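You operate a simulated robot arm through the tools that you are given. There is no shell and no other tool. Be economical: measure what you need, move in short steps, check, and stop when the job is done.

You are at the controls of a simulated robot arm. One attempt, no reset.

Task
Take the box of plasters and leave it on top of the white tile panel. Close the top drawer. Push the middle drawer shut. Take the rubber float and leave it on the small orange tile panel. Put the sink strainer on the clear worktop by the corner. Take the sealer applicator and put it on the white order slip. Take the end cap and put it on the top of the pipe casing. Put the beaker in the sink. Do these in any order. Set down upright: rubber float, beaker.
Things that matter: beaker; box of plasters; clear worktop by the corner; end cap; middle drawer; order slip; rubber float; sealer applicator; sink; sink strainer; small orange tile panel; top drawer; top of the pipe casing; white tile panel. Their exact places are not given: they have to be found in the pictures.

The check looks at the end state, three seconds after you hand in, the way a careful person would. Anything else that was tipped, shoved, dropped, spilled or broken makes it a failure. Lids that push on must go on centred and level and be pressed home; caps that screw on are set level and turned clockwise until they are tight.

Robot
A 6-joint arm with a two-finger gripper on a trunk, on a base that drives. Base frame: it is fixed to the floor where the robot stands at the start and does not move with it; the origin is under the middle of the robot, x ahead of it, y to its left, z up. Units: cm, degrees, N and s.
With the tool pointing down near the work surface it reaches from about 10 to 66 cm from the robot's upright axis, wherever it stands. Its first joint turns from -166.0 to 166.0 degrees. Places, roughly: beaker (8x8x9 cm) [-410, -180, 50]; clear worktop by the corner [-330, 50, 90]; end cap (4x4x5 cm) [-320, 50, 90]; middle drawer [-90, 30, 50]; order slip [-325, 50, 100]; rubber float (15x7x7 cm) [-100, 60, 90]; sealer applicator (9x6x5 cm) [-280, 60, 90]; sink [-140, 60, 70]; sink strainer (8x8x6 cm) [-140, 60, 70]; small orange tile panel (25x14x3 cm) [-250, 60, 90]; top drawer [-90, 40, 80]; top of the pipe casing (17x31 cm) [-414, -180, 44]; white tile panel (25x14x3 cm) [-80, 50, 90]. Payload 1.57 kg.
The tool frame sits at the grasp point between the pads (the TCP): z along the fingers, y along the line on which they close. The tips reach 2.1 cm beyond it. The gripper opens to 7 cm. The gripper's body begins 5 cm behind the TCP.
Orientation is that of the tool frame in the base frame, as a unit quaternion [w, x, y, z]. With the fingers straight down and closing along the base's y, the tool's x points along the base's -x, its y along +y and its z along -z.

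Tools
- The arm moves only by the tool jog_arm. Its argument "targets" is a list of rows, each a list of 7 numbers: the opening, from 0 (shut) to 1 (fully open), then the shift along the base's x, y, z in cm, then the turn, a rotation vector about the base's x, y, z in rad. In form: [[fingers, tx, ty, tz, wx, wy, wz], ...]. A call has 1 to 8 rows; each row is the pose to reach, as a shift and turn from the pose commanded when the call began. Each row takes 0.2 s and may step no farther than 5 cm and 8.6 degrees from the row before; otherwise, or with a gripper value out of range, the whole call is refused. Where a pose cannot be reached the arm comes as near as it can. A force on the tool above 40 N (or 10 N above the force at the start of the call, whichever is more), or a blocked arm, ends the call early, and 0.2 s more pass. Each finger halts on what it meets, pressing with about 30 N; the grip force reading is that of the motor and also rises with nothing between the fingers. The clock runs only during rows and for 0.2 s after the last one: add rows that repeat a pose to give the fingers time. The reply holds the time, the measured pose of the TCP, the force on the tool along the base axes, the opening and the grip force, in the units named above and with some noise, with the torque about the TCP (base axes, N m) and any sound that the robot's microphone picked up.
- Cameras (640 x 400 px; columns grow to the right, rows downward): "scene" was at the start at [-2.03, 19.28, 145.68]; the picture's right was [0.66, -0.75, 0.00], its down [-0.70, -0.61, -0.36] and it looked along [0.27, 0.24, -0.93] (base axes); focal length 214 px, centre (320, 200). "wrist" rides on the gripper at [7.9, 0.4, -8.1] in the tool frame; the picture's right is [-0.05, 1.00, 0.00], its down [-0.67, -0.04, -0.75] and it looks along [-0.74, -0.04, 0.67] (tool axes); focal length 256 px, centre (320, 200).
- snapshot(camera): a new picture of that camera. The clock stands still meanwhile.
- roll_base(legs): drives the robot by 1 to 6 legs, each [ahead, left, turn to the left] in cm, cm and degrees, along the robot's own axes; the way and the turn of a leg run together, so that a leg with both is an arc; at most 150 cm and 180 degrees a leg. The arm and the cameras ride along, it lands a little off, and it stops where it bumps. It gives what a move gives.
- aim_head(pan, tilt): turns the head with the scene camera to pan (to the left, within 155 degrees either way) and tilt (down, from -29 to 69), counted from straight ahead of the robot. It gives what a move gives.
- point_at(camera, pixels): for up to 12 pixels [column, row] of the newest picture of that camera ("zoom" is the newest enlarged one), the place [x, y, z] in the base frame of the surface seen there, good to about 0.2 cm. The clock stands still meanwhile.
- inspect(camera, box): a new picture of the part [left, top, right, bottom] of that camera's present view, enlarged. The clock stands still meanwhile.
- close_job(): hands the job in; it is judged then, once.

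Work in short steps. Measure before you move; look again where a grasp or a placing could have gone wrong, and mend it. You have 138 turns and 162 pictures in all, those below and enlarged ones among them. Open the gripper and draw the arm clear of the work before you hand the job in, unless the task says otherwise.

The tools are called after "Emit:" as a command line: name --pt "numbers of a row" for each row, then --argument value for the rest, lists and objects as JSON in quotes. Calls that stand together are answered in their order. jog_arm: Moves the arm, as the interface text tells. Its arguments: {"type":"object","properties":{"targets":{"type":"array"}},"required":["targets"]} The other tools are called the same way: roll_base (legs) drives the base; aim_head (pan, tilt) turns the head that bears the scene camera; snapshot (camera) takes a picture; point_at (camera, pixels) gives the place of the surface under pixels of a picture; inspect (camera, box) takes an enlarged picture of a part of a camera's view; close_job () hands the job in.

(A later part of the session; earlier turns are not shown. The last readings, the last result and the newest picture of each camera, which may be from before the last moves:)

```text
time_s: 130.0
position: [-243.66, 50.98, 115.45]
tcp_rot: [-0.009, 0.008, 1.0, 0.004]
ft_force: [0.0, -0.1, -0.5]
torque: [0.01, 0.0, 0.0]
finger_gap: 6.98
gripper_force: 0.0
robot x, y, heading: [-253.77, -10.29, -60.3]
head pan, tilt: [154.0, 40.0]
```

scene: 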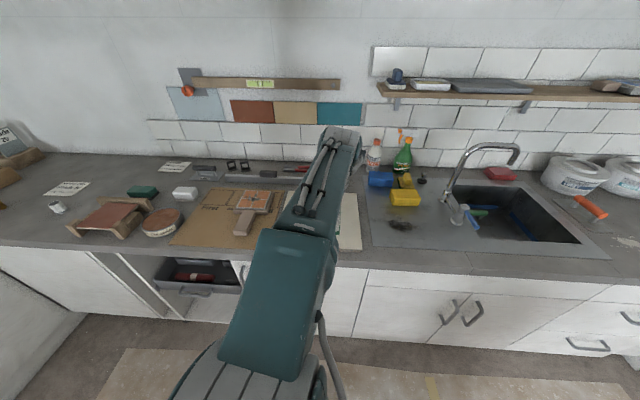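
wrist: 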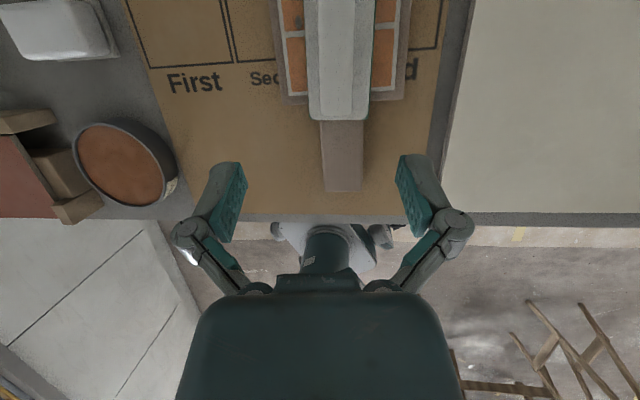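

Yaw +98° relative works. I take a scene picture to measure the applicator precisely.

Emit:
inspect --camera "scene" --box '[150, 150, 310, 250]'

Emit:
snapshot --camera "scene"

```text
4.00 times, centred on (230, 200) of scene
```

zoom: 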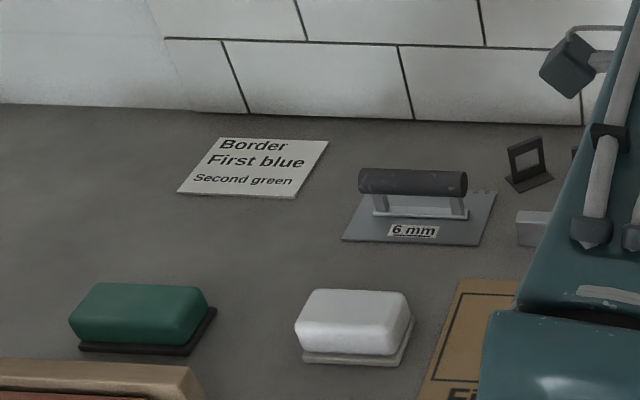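

```text
92 pictures are left
```

scene: 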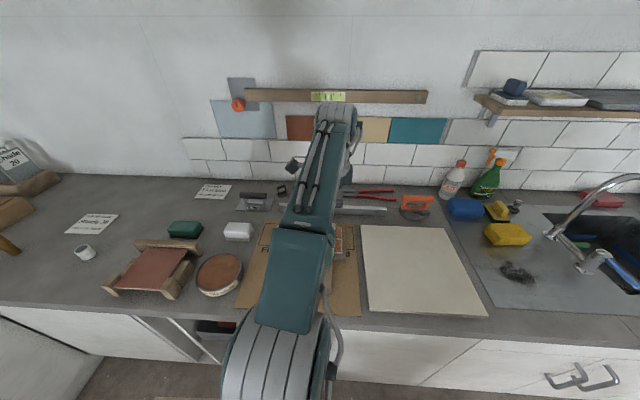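

Emit:
point_at --camera "zoom" --pixels '[[355, 305], [298, 330], [388, 350], [304, 357], [396, 362], [412, 320], [315, 294], [405, 294], [140, 300], [80, 345], [190, 352], [212, 312]]'

Emit:
inspect --camera "scene" --box '[50, 175, 210, 275]'

```text
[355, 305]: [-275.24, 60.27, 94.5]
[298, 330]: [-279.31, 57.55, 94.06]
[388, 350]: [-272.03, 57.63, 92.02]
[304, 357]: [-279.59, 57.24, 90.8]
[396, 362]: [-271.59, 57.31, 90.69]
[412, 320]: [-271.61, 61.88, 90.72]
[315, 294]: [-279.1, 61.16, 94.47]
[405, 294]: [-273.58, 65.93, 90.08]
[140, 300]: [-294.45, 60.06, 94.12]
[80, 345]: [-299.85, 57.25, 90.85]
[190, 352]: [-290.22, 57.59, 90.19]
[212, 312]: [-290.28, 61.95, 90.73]
```

```text
4.00 times, centred on (130, 225) of scene
```

zoom: 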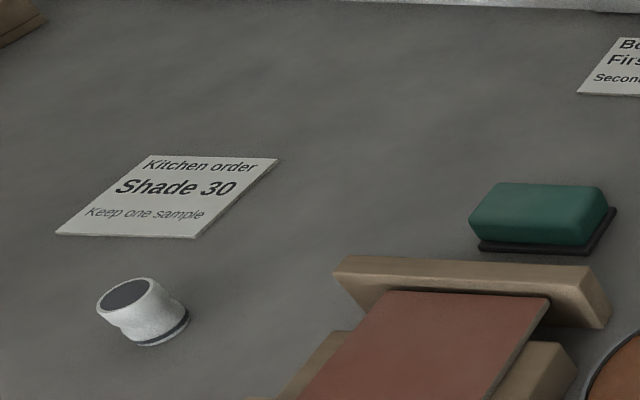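

The applicator: centre about (-275.6,60), top z 94.5. I drive to about (-279,-4) to reach it with a vertical tool.

Emit:
roll_base --legs '[[-18, -18.8, 0]]'

```text
time_s: 131.9
position: [-268.33, 57.88, 115.14]
tcp_rot: [-0.011, 0.01, 1.0, 0.003]
ft_force: [0.3, 0.7, -0.9]
torque: [-0.04, 0.06, 0.0]
finger_gap: 7.03
gripper_force: 0.1
robot x, y, heading: [-278.91, -3.75, -60.2]
head pan, tilt: [154.0, 40.0]
```

Emit:
jog_arm --pt "1 -1.8 0.5 -3.8 0 0 0" --pt "1 -3.6 1 -7.5 0 0 0" --pt "1 -5.4 1.6 -11.3 0 0 0" --pt "1 -7.3 2.1 -14.5 0 0 0" --pt "1 -7.3 2.1 -14.5 0 0 0"

Emit:
snapshot --camera "wrist"

```text
time_s: 133.1
position: [-276.28, 59.56, 100.85]
tcp_rot: [-0.009, 0.009, 1.0, 0.005]
ft_force: [0.7, 0.0, -0.8]
torque: [-0.01, 0.01, -0.02]
finger_gap: 7.0
gripper_force: 0.0
robot x, y, heading: [-278.69, -3.65, -60.2]
head pan, tilt: [154.0, 40.0]
```

```text
90 pictures are left
```

wrist: 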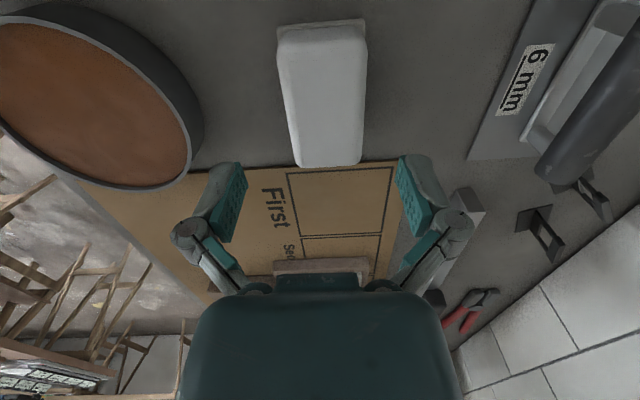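

Emit:
point_at --camera "wrist" --pixels '[[325, 160], [322, 40], [290, 100], [362, 100], [283, 60], [364, 50], [300, 155], [355, 160], [322, 22]]'

```text
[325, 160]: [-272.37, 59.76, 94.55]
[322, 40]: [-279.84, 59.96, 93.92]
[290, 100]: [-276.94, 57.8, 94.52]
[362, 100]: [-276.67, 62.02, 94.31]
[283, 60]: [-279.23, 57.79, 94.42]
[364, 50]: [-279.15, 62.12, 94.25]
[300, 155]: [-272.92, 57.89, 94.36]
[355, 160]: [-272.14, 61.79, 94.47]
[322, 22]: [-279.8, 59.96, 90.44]
```

Body centre (-276,59.9). I descend and close.

Emit:
jog_arm --pt "1 0.2 0.35 -3.5 0 0 0" --pt "1 0.2 0.35 -7.4 0 0 0" --pt "1 0.2 0.35 -7.4 0 0 0" --pt "0 0.2 0.35 -7.4 0 0 0" --pt "0 0.2 0.35 -7.4 0 0 0"

Emit:
jog_arm --pt "0 0 0 3 0 0 0" --pt "0 0 0 7 0 0 0" --pt "0 0 -1 11 0 0 0" --pt "0 0 -3 14 0 0 0"

Emit:
snapshot --camera "wrist"

```text
time_s: 134.3
position: [-275.84, 59.98, 93.61]
tcp_rot: [-0.008, 0.008, 1.0, 0.006]
ft_force: [0.0, -1.0, 7.0]
torque: [0.03, -0.12, 0.01]
finger_gap: 4.97
gripper_force: 29.9
robot x, y, heading: [-278.58, -3.91, -60.5]
head pan, tilt: [154.0, 40.0]
```

```text
time_s: 135.3
position: [-276.3, 56.8, 107.56]
tcp_rot: [-0.008, 0.009, 1.0, 0.003]
ft_force: [0.1, 0.0, -1.3]
torque: [-0.02, -0.01, -0.02]
finger_gap: 4.99
gripper_force: 29.5
robot x, y, heading: [-278.86, -4.06, -60.2]
head pan, tilt: [154.0, 40.0]
```

```text
89 pictures are left
```

wrist: 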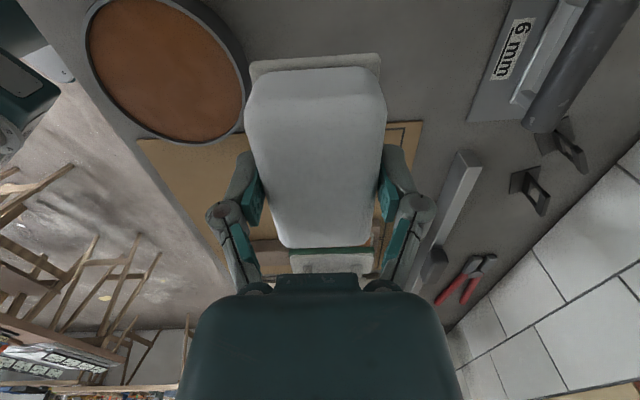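

Held. I measure the "Kitchen order" slip and the end cap in the last enlarged picture.

Emit:
point_at --camera "zoom" --pixels '[[152, 158], [274, 161], [194, 235], [62, 231], [165, 196], [124, 293], [103, 295], [150, 285], [160, 335], [186, 318], [140, 320], [350, 262]]'

```text
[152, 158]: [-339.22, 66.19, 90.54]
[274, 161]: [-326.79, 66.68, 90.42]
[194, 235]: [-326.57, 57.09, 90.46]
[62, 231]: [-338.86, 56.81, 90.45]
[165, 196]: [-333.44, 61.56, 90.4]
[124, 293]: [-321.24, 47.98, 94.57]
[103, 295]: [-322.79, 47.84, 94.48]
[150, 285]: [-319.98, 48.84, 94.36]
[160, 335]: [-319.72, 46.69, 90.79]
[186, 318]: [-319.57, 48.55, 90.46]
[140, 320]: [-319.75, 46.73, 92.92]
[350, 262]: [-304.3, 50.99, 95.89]
```

Emit:
point_at --camera "scene" --pixels '[[30, 330], [80, 365], [10, 290], [5, 240], [15, 205], [100, 340], [60, 300], [20, 250], [5, 310]]'

```text
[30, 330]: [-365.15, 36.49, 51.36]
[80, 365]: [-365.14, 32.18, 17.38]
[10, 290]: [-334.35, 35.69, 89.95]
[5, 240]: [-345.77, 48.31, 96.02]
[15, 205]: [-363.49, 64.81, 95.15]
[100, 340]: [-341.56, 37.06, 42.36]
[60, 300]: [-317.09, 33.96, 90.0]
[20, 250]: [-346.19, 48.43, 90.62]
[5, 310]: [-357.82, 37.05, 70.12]
```

The other cabinet front is at x=-365, so I drive to about x=-325 keeping y.

Emit:
roll_base --legs '[[-22.4, -40.5, 0], [0, 0, 3]]'

Emit:
snapshot --camera "scene"

Emit:
snapshot --camera "wrist"

```text
time_s: 138.5
position: [-326.12, 55.49, 107.51]
tcp_rot: [-0.009, -0.02, 1.0, 0.004]
ft_force: [-0.7, 0.3, -0.8]
torque: [0.0, 0.02, -0.01]
finger_gap: 5.01
gripper_force: 29.6
robot x, y, heading: [-325.23, -5.28, -56.9]
head pan, tilt: [154.0, 40.0]
```

```text
88 pictures are left
```

scene: 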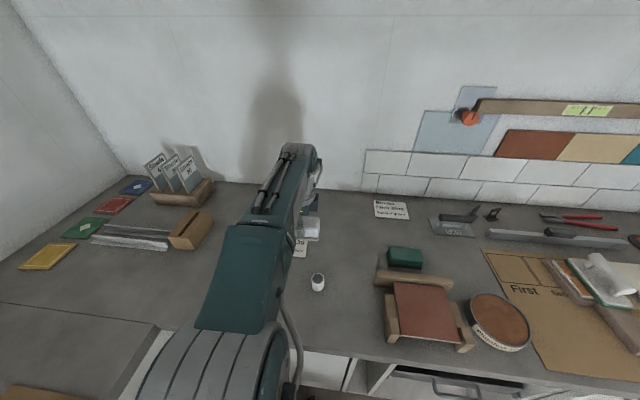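

```text
87 pictures are left
```

wrist: 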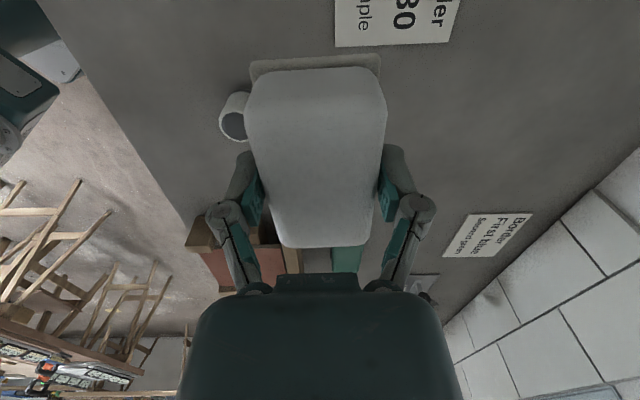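

I zoom on the float to check it, and move the applicator over the slip.

Emit:
inspect --camera "scene" --box '[540, 230, 640, 330]'

Emit:
jog_arm --pt "0 -2.1 1.6 0 0 0 0" --pt "0 -4.2 3.2 0 0 0 0" --pt "0 -6.4 4.9 0 0 0 0" --pt "0 -6.4 4.9 -4 0 0 0" --pt "0 -6.4 4.9 -8 0 0 0" --pt "0 -6.4 4.9 -8 0 0 0"

Emit:
snapshot --camera "wrist"

```text
4.00 times, centred on (590, 280) of scene
```

zoom: 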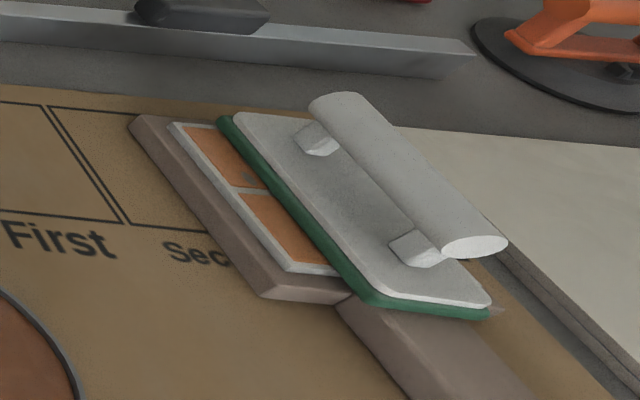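

```text
time_s: 139.9
position: [-332.61, 60.32, 99.72]
tcp_rot: [-0.009, -0.019, 1.0, 0.004]
ft_force: [0.3, 0.3, -0.3]
torque: [-0.01, 0.0, 0.0]
finger_gap: 4.99
gripper_force: 29.7
robot x, y, heading: [-325.14, -4.95, -57.0]
head pan, tilt: [154.0, 40.0]
```

```text
85 pictures are left
```

wrist: 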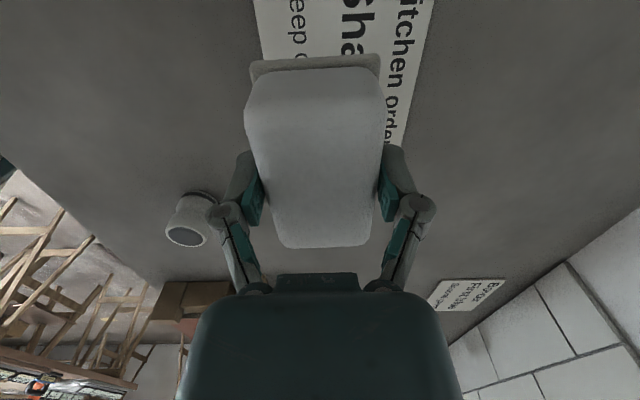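

The float is flat on the panel. I lower the applicator onto the slip and release.

Emit:
jog_arm --pt "0 0 0.6 -2.5 0 0 0" --pt "0 0 0.6 -4.6 0 0 0" --pt "0 0 0.6 -5.3 0 0 0" --pt "0 0 0.6 -5.8 0 0 0"

```text
time_s: 140.9
position: [-332.42, 61.07, 93.95]
tcp_rot: [-0.009, -0.019, 1.0, 0.005]
ft_force: [0.7, -0.6, 6.7]
torque: [-0.15, -0.1, 0.02]
finger_gap: 4.98
gripper_force: 29.7
robot x, y, heading: [-325.03, -5.48, -56.8]
head pan, tilt: [154.0, 40.0]
```

Emit:
jog_arm --pt "1 0 0 0 0 0 0" --pt "1 0 0 0 0 0 0" --pt "1 0 0 4 0 0 0" --pt "1 0 0 8 0 0 0" --pt "1 0 0 12 0 0 0"

Emit:
snapshot --camera "wrist"

```text
time_s: 142.1
position: [-332.32, 61.2, 105.94]
tcp_rot: [-0.008, -0.02, 1.0, 0.004]
ft_force: [-0.2, -0.4, -0.6]
torque: [0.02, -0.02, -0.02]
finger_gap: 7.01
gripper_force: 0.0
robot x, y, heading: [-325.17, -5.43, -56.9]
head pan, tilt: [154.0, 40.0]
```

```text
84 pictures are left
```

wrist: 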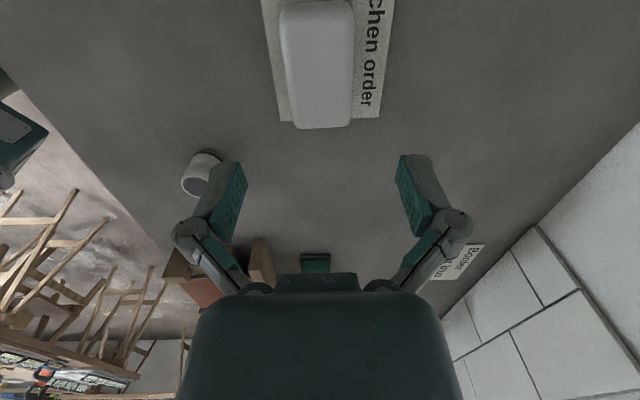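

The applicator sits on the slip. Next the end cap near (-321,48): I move over it and look.

Emit:
jog_arm --pt "1 3.5 -3.3 0 0 0 0" --pt "1 7 -6.5 0 0 0 0" --pt "1 10 -9.7 0 0 0 0" --pt "1 13 -13 0 0 0 0" --pt "1 13 -13 0 0 0 0"

Emit:
snapshot --camera "wrist"

```text
time_s: 143.3
position: [-319.92, 48.06, 105.37]
tcp_rot: [-0.009, -0.024, 1.0, 0.001]
ft_force: [-0.6, 0.0, -0.5]
torque: [0.0, 0.05, -0.04]
finger_gap: 6.99
gripper_force: 0.0
robot x, y, heading: [-324.81, -5.47, -57.0]
head pan, tilt: [154.0, 40.0]
```

```text
83 pictures are left
```

wrist: 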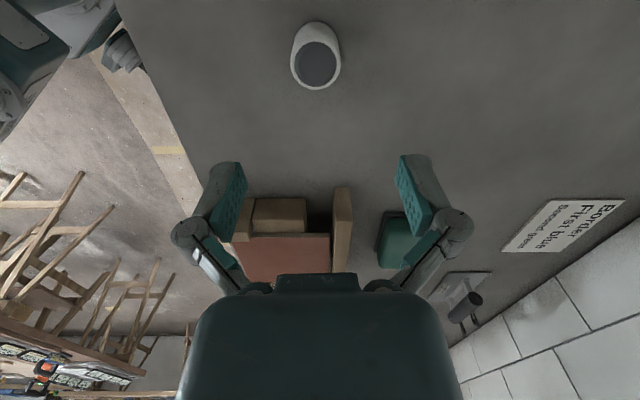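

Emit:
point_at --camera "wrist" --pixels '[[315, 64], [293, 60], [340, 60], [316, 86], [316, 40], [330, 28], [300, 35]]'

Emit:
inspect --camera "wrist" --box '[270, 5, 366, 105]'

```text
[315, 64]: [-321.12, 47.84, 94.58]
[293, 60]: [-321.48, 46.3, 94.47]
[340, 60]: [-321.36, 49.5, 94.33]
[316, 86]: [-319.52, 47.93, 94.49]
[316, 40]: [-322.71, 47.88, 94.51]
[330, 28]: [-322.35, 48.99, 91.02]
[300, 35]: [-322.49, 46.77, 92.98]
```

```text
4.00 times, centred on (318, 55) of wrist
```

zoom: 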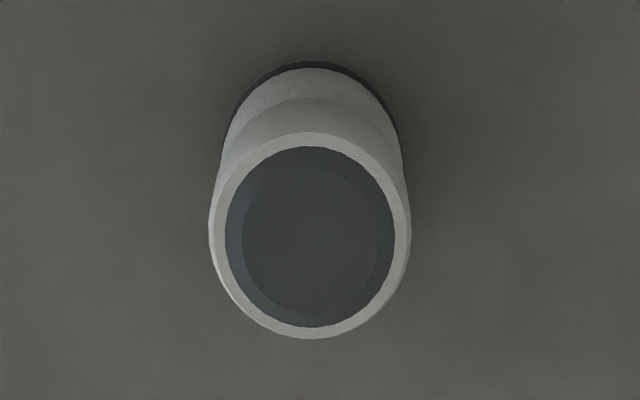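

End cap centre (-321.1,47.9). I descend, close and lift.

Emit:
jog_arm --pt "1 -1.2 -0.15 -4.5 0 0 0" --pt "1 -1.2 -0.15 -9 0 0 0" --pt "1 -1.2 -0.15 -12.6 0 0 0" --pt "1 -1.2 -0.15 -12.6 0 0 0" --pt "0 -1.2 -0.15 -12.6 0 0 0" --pt "0 -1.2 -0.15 -12.6 0 0 0"

Emit:
jog_arm --pt "0 0 0 4 0 0 0" --pt "0 0 -1 8.8 0 0 0" --pt "0 0 -3 13 0 0 0" --pt "0 0 -6 16 0 0 0" --pt "0 0 -9 18 0 0 0"

Emit:
snapshot --camera "wrist"

```text
time_s: 144.7
position: [-320.94, 47.91, 93.29]
tcp_rot: [-0.008, -0.02, 1.0, 0.005]
ft_force: [0.5, 1.0, 8.6]
torque: [-0.1, -0.01, 0.02]
finger_gap: 3.43
gripper_force: 30.1
robot x, y, heading: [-325.19, -5.28, -57.0]
head pan, tilt: [154.0, 40.0]
```

```text
time_s: 145.9
position: [-320.85, 38.73, 111.29]
tcp_rot: [-0.009, -0.02, 1.0, 0.005]
ft_force: [0.7, 0.3, -0.4]
torque: [-0.03, -0.07, -0.01]
finger_gap: 3.4
gripper_force: 30.4
robot x, y, heading: [-325.05, -5.54, -56.9]
head pan, tilt: [154.0, 40.0]
```

```text
81 pictures are left
```

wrist: 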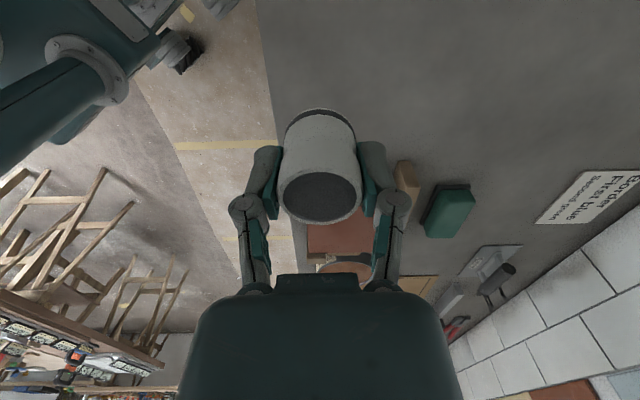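

Held. I look toward the pipe casing (pan -60).

Emit:
aim_head --pan -55 --tilt 25

Emit:
snapshot --camera "scene"

```text
time_s: 148.9
position: [-320.79, 38.89, 111.26]
tcp_rot: [-0.01, -0.02, 1.0, 0.004]
ft_force: [-0.2, 0.6, -0.2]
torque: [-0.02, -0.03, 0.01]
finger_gap: 3.42
gripper_force: 30.3
robot x, y, heading: [-325.14, -5.56, -56.7]
head pan, tilt: [-55.0, 25.0]
```

```text
80 pictures are left
```

scene: 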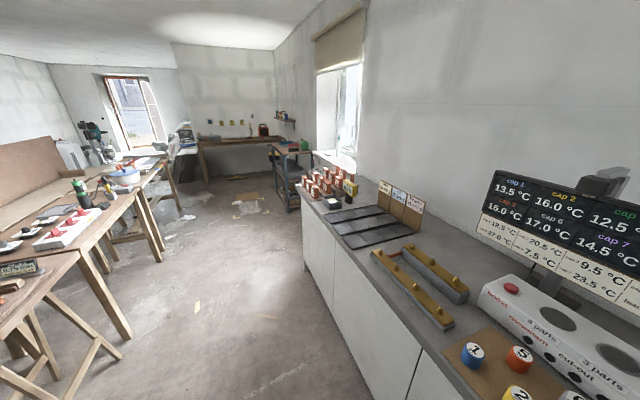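

Emit:
point_at --camera "scene" --pixels '[[78, 255], [130, 338], [118, 355], [195, 308], [162, 248], [300, 200], [305, 268], [380, 390], [245, 210], [285, 205], [300, 150], [240, 300]]'

Emit:
inspect --camera "scene" --box '[220, 120, 380, 220]'

```text
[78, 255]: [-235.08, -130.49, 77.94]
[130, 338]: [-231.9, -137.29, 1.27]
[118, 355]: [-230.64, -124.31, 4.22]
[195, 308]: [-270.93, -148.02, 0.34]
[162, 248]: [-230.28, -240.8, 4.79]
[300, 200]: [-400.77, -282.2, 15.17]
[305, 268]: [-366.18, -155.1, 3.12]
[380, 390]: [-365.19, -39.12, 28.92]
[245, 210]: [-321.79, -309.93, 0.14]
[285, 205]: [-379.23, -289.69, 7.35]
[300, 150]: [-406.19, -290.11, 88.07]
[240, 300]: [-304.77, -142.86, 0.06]
```

```text
4.00 times, centred on (300, 170) of scene
```

zoom: 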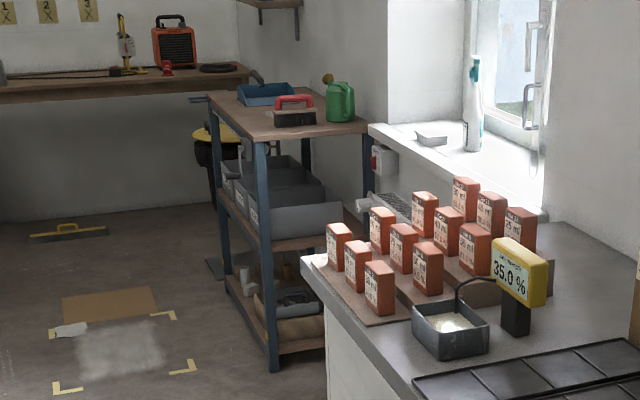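

The corridor (x -365…-232) is free; the counter ends at y≈-155. I drive to about (-310,-195), heading 30, and look at the casing.

Emit:
roll_base --legs '[[84.5, -25.2, 0], [0, 0, 87], [-61, -86, 0]]'

Emit:
aim_head --pan 152 --tilt 45

Emit:
snapshot --camera "scene"

```text
time_s: 162.2
position: [-352.23, -187.47, 111.19]
tcp_rot: [0.009, 0.721, -0.693, 0.004]
ft_force: [-1.0, -0.3, -0.2]
torque: [-0.01, 0.02, 0.01]
finger_gap: 3.39
gripper_force: 30.2
robot x, y, heading: [-307.98, -191.8, 33.2]
head pan, tilt: [-55.0, 25.0]
```

```text
time_s: 165.2
position: [-352.05, -187.7, 111.2]
tcp_rot: [0.01, 0.721, -0.693, 0.003]
ft_force: [-0.4, -0.7, 0.5]
torque: [0.04, -0.04, 0.0]
finger_gap: 3.4
gripper_force: 30.2
robot x, y, heading: [-307.9, -192.09, 33.2]
head pan, tilt: [152.0, 45.0]
```

```text
78 pictures are left
```

scene: 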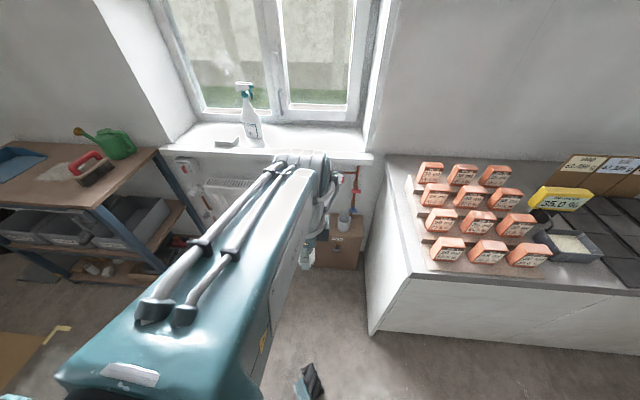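

Emit:
inspect --camera "scene" --box '[290, 150, 410, 300]'

Emit:
snapshot --camera "wrist"

Emit:
point_at --camera "scene" --pixels '[[345, 222], [345, 235], [340, 255], [325, 240], [362, 238], [365, 265], [342, 215], [368, 330], [380, 250], [372, 170], [320, 262]]'

```text
2.67 times, centred on (350, 225) of scene
```

zoom: 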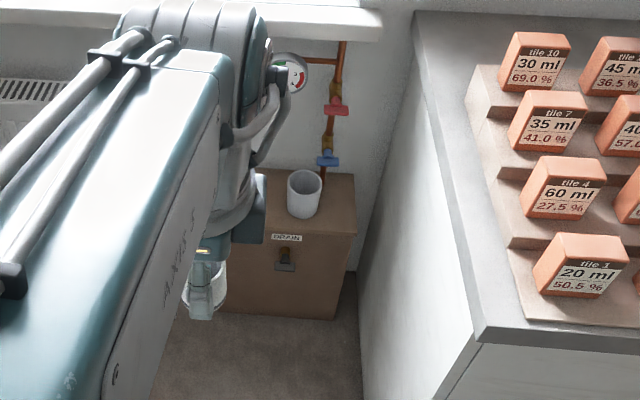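

```text
76 pictures are left
```

wrist: 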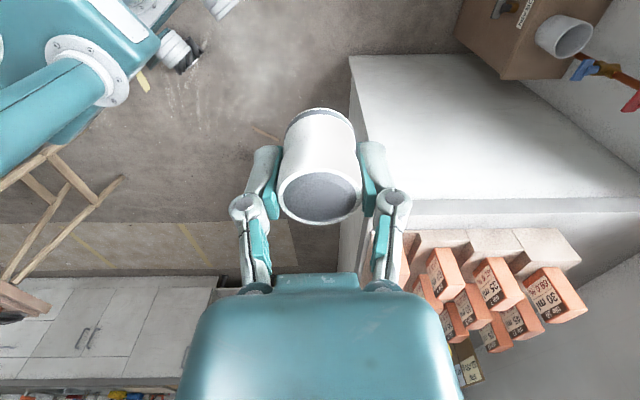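

```text
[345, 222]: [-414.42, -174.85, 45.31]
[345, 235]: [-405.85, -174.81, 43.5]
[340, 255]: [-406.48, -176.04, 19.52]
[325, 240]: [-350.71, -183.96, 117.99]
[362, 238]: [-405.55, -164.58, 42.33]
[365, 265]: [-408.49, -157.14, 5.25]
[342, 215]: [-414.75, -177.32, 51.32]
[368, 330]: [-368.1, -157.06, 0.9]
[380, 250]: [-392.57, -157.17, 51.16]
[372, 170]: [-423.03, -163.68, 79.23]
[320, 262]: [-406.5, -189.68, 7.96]
```

Casing top z≈44 with the beaker on it at (-414,-175). I measure the window sill, gauge and the casing's other parts for clearance.

Emit:
point_at --camera "scene" --pixels '[[345, 155], [365, 157], [330, 140], [345, 178], [356, 190], [350, 215], [346, 213], [338, 212], [350, 230], [230, 190], [250, 150]]'

Emit:
inspect --camera "wrist" --box '[450, 0, 640, 120]'

```text
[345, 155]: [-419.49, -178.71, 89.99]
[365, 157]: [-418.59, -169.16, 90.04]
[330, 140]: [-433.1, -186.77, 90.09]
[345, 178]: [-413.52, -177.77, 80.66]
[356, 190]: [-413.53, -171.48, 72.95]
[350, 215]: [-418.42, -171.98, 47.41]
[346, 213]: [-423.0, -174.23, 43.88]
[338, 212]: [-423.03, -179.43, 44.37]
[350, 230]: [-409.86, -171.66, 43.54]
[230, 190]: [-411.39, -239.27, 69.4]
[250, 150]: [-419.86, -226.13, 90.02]
```

```text
3.33 times, centred on (545, 60) of wrist
```

zoom: 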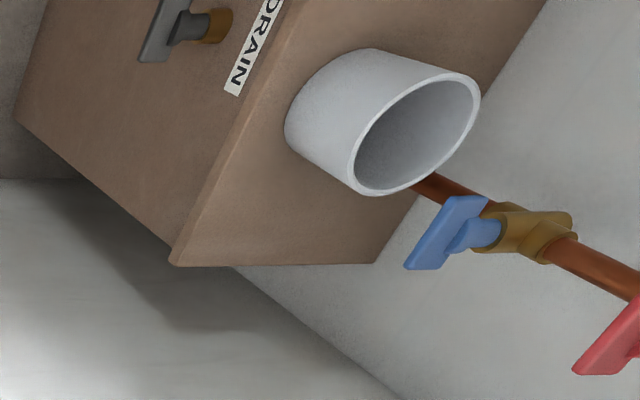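

I check the cart's near corner on the left before driving closer.

Emit:
point_at --camera "scene" --pixels '[[155, 150], [163, 268], [195, 235], [110, 250], [140, 275], [60, 190], [75, 275]]'

```text
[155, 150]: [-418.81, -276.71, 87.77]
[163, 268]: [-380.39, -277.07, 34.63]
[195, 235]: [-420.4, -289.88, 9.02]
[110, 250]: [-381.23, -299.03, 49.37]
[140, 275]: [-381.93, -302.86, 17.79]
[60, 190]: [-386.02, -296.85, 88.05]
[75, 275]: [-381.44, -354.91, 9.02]
```

The way is free. I drive to about (-361,-190) with heading ~29.

Emit:
roll_base --legs '[[-42, 30, 0], [0, 0, -4]]'

Emit:
snapshot --camera "scene"

Emit:
snapshot --camera "wrist"

```text
time_s: 168.7
position: [-403.17, -183.06, 111.3]
tcp_rot: [-0.009, -0.701, 0.713, -0.002]
ft_force: [0.1, -0.5, -0.5]
torque: [0.02, -0.02, 0.03]
finger_gap: 3.39
gripper_force: 29.9
robot x, y, heading: [-359.76, -189.96, 29.7]
head pan, tilt: [152.0, 45.0]
```

```text
74 pictures are left
```

scene: 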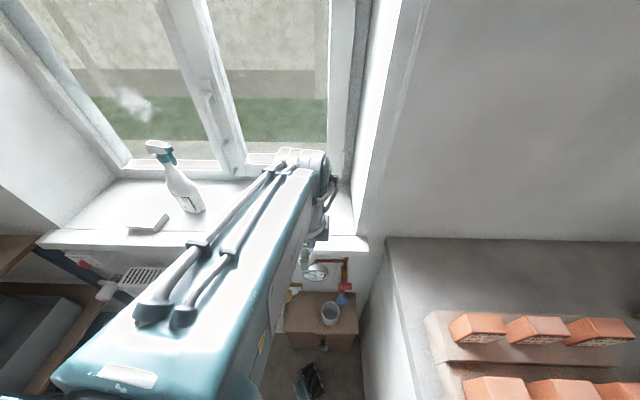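

```text
73 pictures are left
```

wrist: 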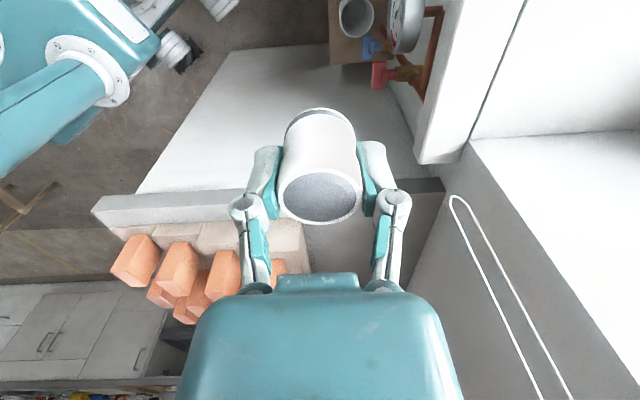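

Emit:
inspect --camera "scene" --box '[270, 235, 390, 360]'

Emit:
point_at --camera "scene" --pixels '[[315, 272], [307, 272], [340, 262], [345, 288], [342, 300], [330, 306], [330, 322], [295, 320], [286, 332], [356, 332], [300, 295], [310, 300]]'

```text
3.20 times, centred on (330, 298) of scene
```

zoom: 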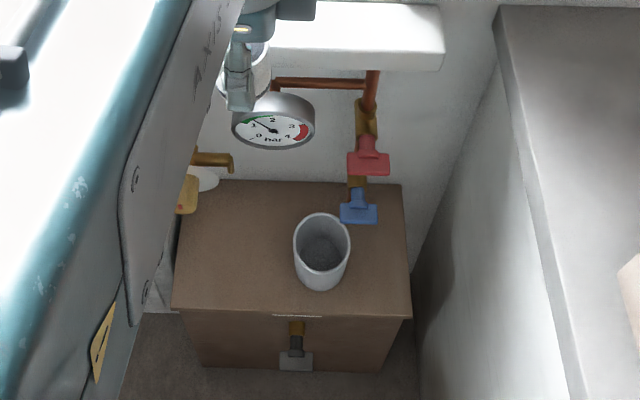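

```text
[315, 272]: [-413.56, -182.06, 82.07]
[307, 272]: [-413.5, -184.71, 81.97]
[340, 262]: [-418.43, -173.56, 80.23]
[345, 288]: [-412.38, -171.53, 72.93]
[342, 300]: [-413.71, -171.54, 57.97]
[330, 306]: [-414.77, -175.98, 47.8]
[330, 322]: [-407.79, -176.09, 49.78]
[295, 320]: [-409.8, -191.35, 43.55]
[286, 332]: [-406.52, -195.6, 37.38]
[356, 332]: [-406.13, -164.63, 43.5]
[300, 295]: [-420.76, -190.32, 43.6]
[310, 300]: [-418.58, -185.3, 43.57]
```

Emit:
point_at --camera "zoom" --pixels '[[187, 195], [200, 178], [225, 160], [205, 155], [195, 215], [180, 290], [265, 105], [240, 135], [320, 250], [298, 255], [348, 258], [322, 285]]'

```text
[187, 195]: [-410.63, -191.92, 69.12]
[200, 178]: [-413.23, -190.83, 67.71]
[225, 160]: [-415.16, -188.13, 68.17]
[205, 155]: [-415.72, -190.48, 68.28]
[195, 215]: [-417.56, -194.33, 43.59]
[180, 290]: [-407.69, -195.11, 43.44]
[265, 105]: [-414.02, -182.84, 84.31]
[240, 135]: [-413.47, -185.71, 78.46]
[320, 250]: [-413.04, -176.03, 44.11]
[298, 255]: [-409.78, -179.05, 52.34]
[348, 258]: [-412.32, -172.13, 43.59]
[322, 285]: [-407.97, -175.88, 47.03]
```

The gauge and left tap overhang the casing, so I'll place the cap with the tool tilted ~22° away from the wall and closing along y. I turn the tool first, staying high.

Emit:
jog_arm --pt "0 0.3 0 0 -0.0267 0.0257 -0.1392" --pt "0 0.6 0 0 -0.0534 0.0514 -0.2784" --pt "0 0.9 0 0 -0.0801 0.0771 -0.4176" --pt "0 1.2 0 0 -0.1068 0.1028 -0.5568" --pt "0 1.5 0 0 -0.1335 0.1285 -0.696" --pt "0 1.8 0 0 -0.1602 0.1542 -0.8352" --pt "0 2.1 0 0 -0.1869 0.1799 -0.9744" --pt "0 2.4 0 0 -0.2136 0.2056 -1.1136"

Emit:
jog_arm --pt "0 0.3 -1 -2 -0.0267 0.0257 -0.1392" --pt "0 0.6 -2 -4 -0.0534 0.0514 -0.2784" --pt "0 0.9 -3.4 -6 -0.0801 0.0771 -0.4176" --pt "0 1.2 -3.4 -8 -0.0865 0.0833 -0.451"

```text
time_s: 170.5
position: [-400.82, -183.4, 111.0]
tcp_rot: [-0.144, -0.214, 0.966, -0.003]
ft_force: [-0.2, -0.6, -0.2]
torque: [0.03, 0.03, 0.02]
finger_gap: 3.39
gripper_force: 29.9
robot x, y, heading: [-359.52, -189.74, 29.6]
head pan, tilt: [152.0, 45.0]
```

```text
time_s: 171.5
position: [-399.47, -185.05, 103.15]
tcp_rot: [-0.194, 0.015, 0.981, -0.004]
ft_force: [0.6, 0.5, -1.0]
torque: [0.0, -0.03, -0.01]
finger_gap: 3.36
gripper_force: 29.7
out of reach, approached as far as the arm can: row 3, 4
robot x, y, heading: [-359.68, -189.67, 30.0]
head pan, tilt: [152.0, 45.0]
```

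I correct the yaw slightly and go straight down at x≈-400, clear of gauge and sill.

Emit:
jog_arm --pt "0 0 0 -4.8 0 0 0.06" --pt "0 0 0 -9.6 0 0 0.06" --pt "0 0 0 -14.4 0 0 0.06" --pt "0 0 0 -19.2 0 0 0.06" --pt "0 0 0 -24 0 0 0.06" --pt "0 0 0 -28.8 0 0 0.06" --pt "0 0 0 -33.6 0 0 0.06" --pt "0 0 0 -38.4 0 0 0.06"

Emit:
snapshot --camera "wrist"

Emit:
snapshot --camera "scene"

```text
time_s: 173.3
position: [-400.11, -183.46, 65.19]
tcp_rot: [-0.19, -0.017, 0.981, -0.019]
ft_force: [0.2, 0.7, -1.1]
torque: [-0.05, 0.01, 0.01]
finger_gap: 3.41
gripper_force: 30.9
out of reach, approached as far as the arm can: row 4, 5, 7, 8
robot x, y, heading: [-359.67, -189.98, 29.6]
head pan, tilt: [152.0, 45.0]
```

```text
71 pictures are left
```

wrist: 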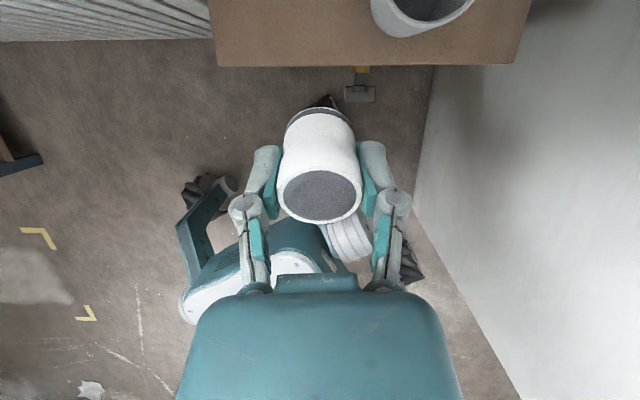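

```text
70 pictures are left
```

scene: 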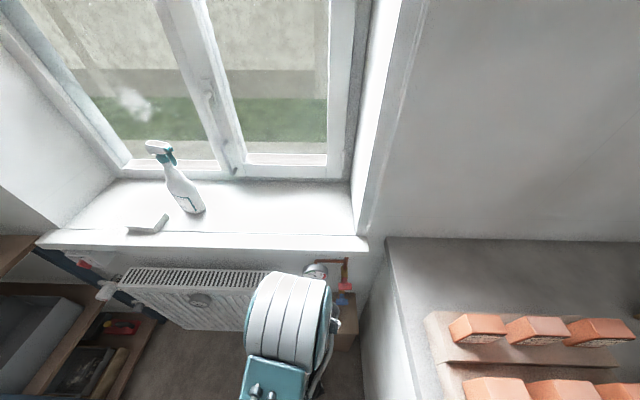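

As it goes lower the yaw limit tightens. I shift the base -6 in y and turn it -10° to gain room.

Emit:
roll_base --legs '[[-3, -5.2, 0], [0, 0, -10]]'

```text
time_s: 174.9
position: [-398.91, -182.0, 65.05]
tcp_rot: [-0.19, 0.069, 0.979, -0.005]
ft_force: [0.5, -0.1, -0.2]
torque: [-0.02, 0.0, 0.02]
finger_gap: 3.39
gripper_force: 30.2
robot x, y, heading: [-359.7, -195.37, 19.9]
head pan, tilt: [152.0, 45.0]
```

Emit:
jog_arm --pt "0 0 -1.7 -2 0 0 0.08" --pt "0 0 -3.5 -4 0 0 0.16" --pt "0 0 -3.5 -8 0 0 0.16" --pt "0 0 -3.5 -11.5 0 0 0.16" --pt "0 0 -3.5 -14.5 0 0 0.16" --pt "0 0 -3.5 -14.5 0 0 0.16"

Emit:
snapshot --camera "wrist"

```text
time_s: 176.3
position: [-398.57, -185.85, 50.65]
tcp_rot: [-0.191, -0.009, 0.981, -0.018]
ft_force: [-0.4, 0.8, -0.2]
torque: [0.03, 0.04, 0.0]
finger_gap: 3.4
gripper_force: 30.5
robot x, y, heading: [-359.84, -195.29, 19.9]
head pan, tilt: [152.0, 45.0]
```

```text
69 pictures are left
```

wrist: 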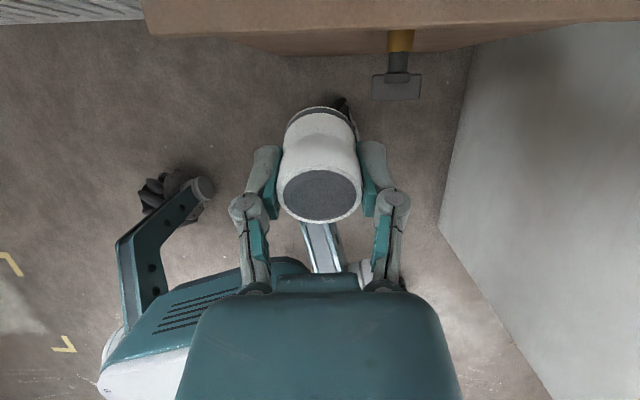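

I move in over the casing at this height.

Emit:
jog_arm --pt "0 -3.5 0 0 0 0 0" --pt "0 -7 0 0 0 0 0" --pt "0 -10.4 0 0 0 0 0" --pt "0 -10.4 0 0 0 0 0"

Emit:
snapshot --camera "wrist"

Emit:
inspect --camera "scene" --box '[240, 230, 400, 370]'

```text
time_s: 177.3
position: [-409.11, -185.63, 50.61]
tcp_rot: [-0.191, -0.009, 0.981, -0.017]
ft_force: [-0.1, -0.8, -0.4]
torque: [0.0, 0.0, 0.01]
finger_gap: 3.38
gripper_force: 29.8
robot x, y, heading: [-359.94, -195.49, 20.2]
head pan, tilt: [152.0, 45.0]
```

```text
68 pictures are left
```

wrist: 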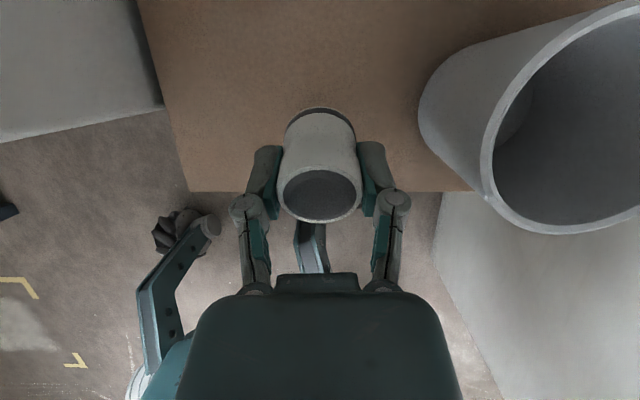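

```text
2.86 times, centred on (320, 300) of scene
```

zoom: 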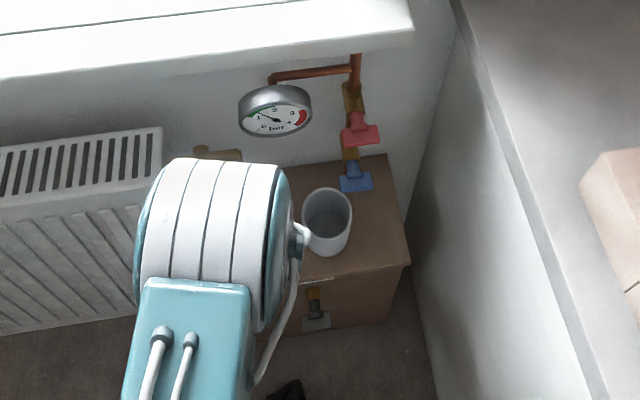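

Clear. I lower until the cap's edge touches and press it level in the pads.

Emit:
jog_arm --pt "0 0 0 -1.5 0 0 0" --pt "0 0 0 -2.7 0 0 0" --pt "0 0 0 -3.2 0 0 0" --pt "0 0 0 -3.6 0 0 0" --pt "0 0 0 -3.9 0 0 0"

Emit:
snapshot --camera "wrist"

```text
time_s: 178.5
position: [-409.23, -185.78, 46.88]
tcp_rot: [-0.193, -0.009, 0.981, -0.018]
ft_force: [1.7, 2.0, 19.9]
torque: [0.06, -0.08, 0.01]
finger_gap: 3.4
gripper_force: 30.1
robot x, y, heading: [-359.6, -195.56, 20.3]
head pan, tilt: [152.0, 45.0]
```

```text
66 pictures are left
```

wrist: 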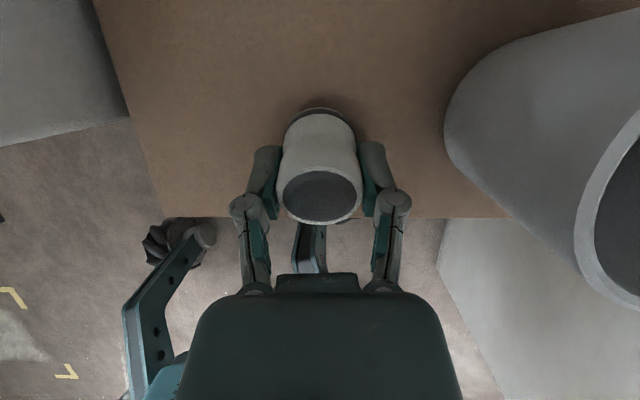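

It presses at 20 N without turning in the pads. I reduce the tilt to ~14°, touch down again and release; it will settle on its base.

Emit:
jog_arm --pt "0 0 0 0.5 0 -0.07 0" --pt "0 0 0 0.5 0 -0.14 0" --pt "0 0 0 0.2 0 -0.14 0" --pt "0 0 0 0 0 -0.14 0"

Emit:
jog_arm --pt "0.65 0 0 0 0 0 0" --pt "0.8 0 0 0 0 0 0" --pt "0.8 0 0 0 0 0 0"

Emit:
snapshot --camera "wrist"

```text
time_s: 179.5
position: [-409.02, -185.9, 46.92]
tcp_rot: [-0.122, -0.008, 0.992, -0.016]
ft_force: [2.4, 1.6, 13.8]
torque: [0.12, -0.19, -0.02]
finger_gap: 3.38
gripper_force: 29.8
robot x, y, heading: [-359.91, -195.8, 20.1]
head pan, tilt: [152.0, 45.0]
```

```text
time_s: 180.3
position: [-409.13, -185.79, 46.88]
tcp_rot: [-0.122, -0.008, 0.992, -0.018]
ft_force: [-1.1, -0.4, -0.1]
torque: [0.02, -0.02, -0.01]
finger_gap: 5.63
gripper_force: 0.1
robot x, y, heading: [-359.7, -194.91, 20.0]
head pan, tilt: [152.0, 45.0]
```

```text
65 pictures are left
```

wrist: 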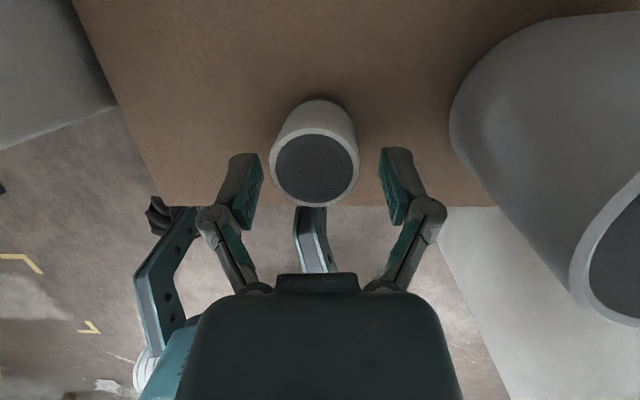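

The cap stands upright. I back out a little up, then away from the wall, then up.

Emit:
jog_arm --pt "0.8 0.5 0 2 0 0 0" --pt "0.8 1.2 0 4 0 0 0" --pt "0.8 4.5 0 5.5 0 0 0" --pt "0.8 8.5 0 6.5 0 0 0" --pt "1 10 0 10.5 0 0 0" --pt "1 10 0 15 0 0 0"

Emit:
snapshot --camera "wrist"

Emit:
inspect --camera "scene" --box '[240, 230, 400, 370]'

```text
time_s: 181.7
position: [-398.8, -186.1, 62.06]
tcp_rot: [-0.121, -0.009, 0.992, -0.018]
ft_force: [0.1, -0.4, -0.2]
torque: [-0.01, 0.03, 0.01]
finger_gap: 6.98
gripper_force: 0.1
robot x, y, heading: [-359.71, -195.54, 20.1]
head pan, tilt: [152.0, 45.0]
```

```text
64 pictures are left
```

wrist: 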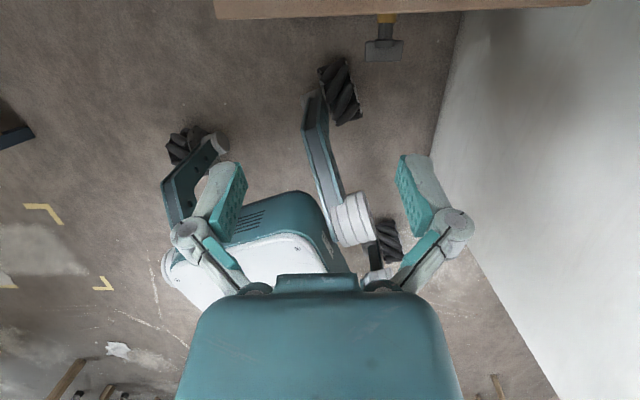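

```text
2.86 times, centred on (320, 300) of scene
```

zoom: 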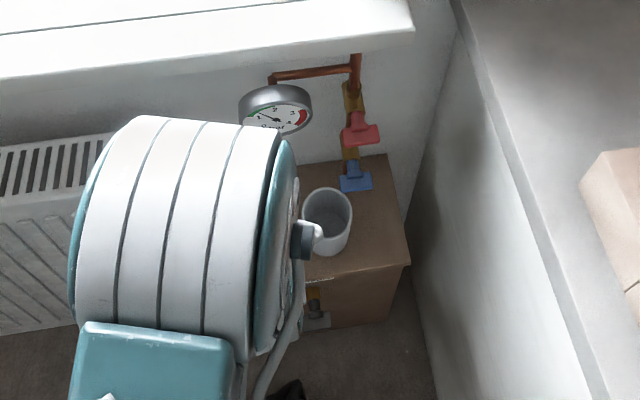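

The cap is placed. Now the beaker: I measure its rim in this enlarged view.

Emit:
point_at --camera "zoom" --pixels '[[305, 212], [351, 212], [328, 191], [328, 236], [318, 233], [345, 230], [310, 200], [346, 198], [330, 252], [325, 215], [358, 185], [362, 135]]'

```text
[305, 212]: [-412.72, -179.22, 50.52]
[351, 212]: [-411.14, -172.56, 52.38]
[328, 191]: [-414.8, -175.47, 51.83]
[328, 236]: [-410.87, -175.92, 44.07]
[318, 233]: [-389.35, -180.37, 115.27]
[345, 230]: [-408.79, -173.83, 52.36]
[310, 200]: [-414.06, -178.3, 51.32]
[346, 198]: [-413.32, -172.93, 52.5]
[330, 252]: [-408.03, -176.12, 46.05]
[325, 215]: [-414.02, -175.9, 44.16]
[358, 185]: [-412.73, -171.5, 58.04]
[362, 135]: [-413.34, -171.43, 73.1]
```

Rim: centre (-411.6,-175.9), outer diameter ~7, too wide; I'll grip the left wall (y≈-179.3), one finger inside. I turn the base -6° for room.

Emit:
roll_base --legs '[[0, 0, -6]]'

```text
time_s: 182.7
position: [-397.75, -181.97, 61.97]
tcp_rot: [-0.123, 0.044, 0.991, -0.012]
ft_force: [-1.1, 0.1, -1.0]
torque: [-0.01, 0.01, -0.05]
finger_gap: 6.98
gripper_force: 0.1
robot x, y, heading: [-359.3, -195.36, 14.1]
head pan, tilt: [152.0, 45.0]
```

Emit:
jog_arm --pt "0.45 -0.8 0.9 -0.7 0 0.06 0.03" --pt "0.45 -1.6 1.8 -1.4 0 0.12 0.06" --pt "0.45 -2.3 2.7 -2 0 0.17 0.09" --pt "0.45 -6 2.7 -3 0 0.17 0.09" --pt "0.45 -10 2.7 -4 0 0.17 0.09" --pt "0.45 -13.8 2.7 -4 0 0.17 0.09" --pt "0.45 -13.8 2.7 -4 0 0.17 0.09"

Emit:
snapshot --camera "wrist"

Emit:
inspect --camera "scene" --box '[240, 230, 400, 370]'

```text
time_s: 184.3
position: [-411.79, -179.2, 58.1]
tcp_rot: [-0.205, -0.002, 0.978, -0.021]
ft_force: [-0.3, -0.5, -0.7]
torque: [-0.02, -0.01, -0.03]
finger_gap: 3.15
gripper_force: 0.1
robot x, y, heading: [-359.9, -195.23, 14.0]
head pan, tilt: [152.0, 45.0]
```

```text
62 pictures are left
```

wrist: 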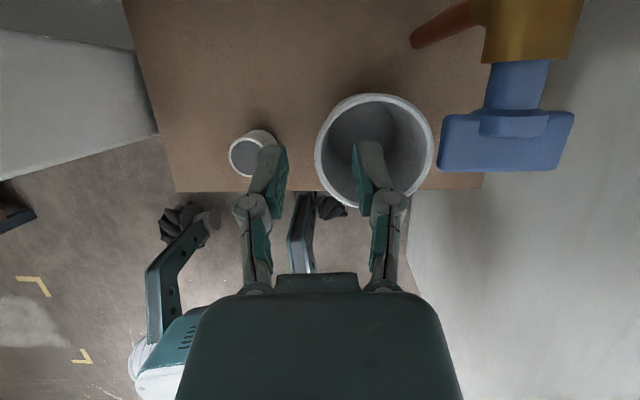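

```text
2.86 times, centred on (320, 300) of scene
```

zoom: 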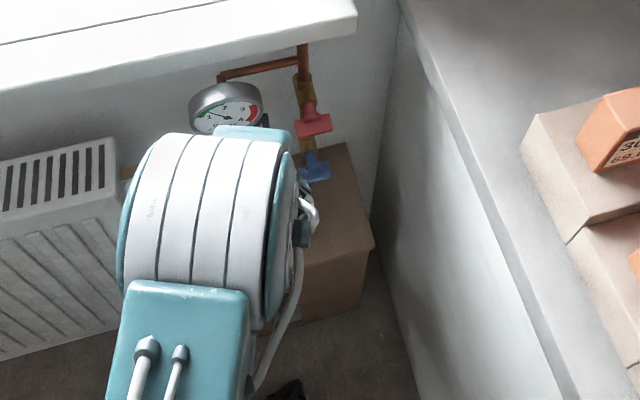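

The view shows the left wall between the fingers. I measure the rim here.

Emit:
point_at --camera "wrist" --pixels '[[318, 150], [431, 150], [375, 97], [330, 120], [420, 120], [324, 180], [428, 178], [248, 160]]'

```text
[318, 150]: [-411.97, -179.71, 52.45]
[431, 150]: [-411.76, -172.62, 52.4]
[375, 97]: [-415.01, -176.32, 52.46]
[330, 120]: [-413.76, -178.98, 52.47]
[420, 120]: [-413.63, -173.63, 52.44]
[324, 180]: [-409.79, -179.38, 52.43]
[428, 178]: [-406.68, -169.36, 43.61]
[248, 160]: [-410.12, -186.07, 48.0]
```

I shift -0.4 in y, descend and grip the wall.

Emit:
jog_arm --pt "0.45 0 -0.4 -3.5 0 0 0" --pt "0.45 0 -0.4 -6.5 0 0 0" --pt "0.45 0 -0.4 -7.8 0 0 0" --pt "0.45 0 -0.4 -7.8 0 0 0" --pt "0 0 -0.4 -7.8 0 0 0" --pt "0 0 -0.4 -7.8 0 0 0"

Emit:
snapshot --camera "wrist"

```text
time_s: 185.7
position: [-411.69, -179.88, 50.17]
tcp_rot: [-0.206, -0.002, 0.978, -0.021]
ft_force: [0.2, 1.1, 1.8]
torque: [0.19, 0.0, 0.01]
finger_gap: 0.65
gripper_force: 29.7
robot x, y, heading: [-359.77, -194.91, 13.9]
head pan, tilt: [152.0, 45.0]
```

```text
60 pictures are left
```

wrist: 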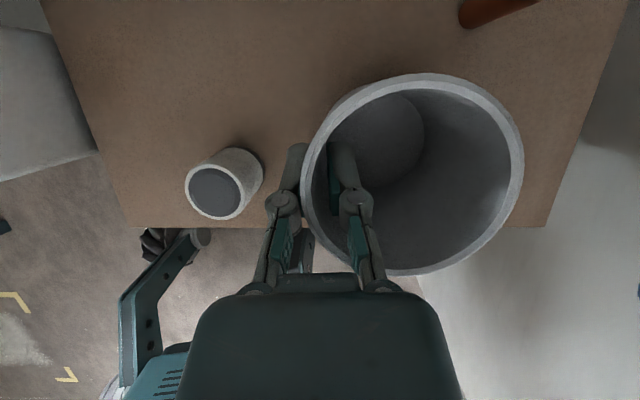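

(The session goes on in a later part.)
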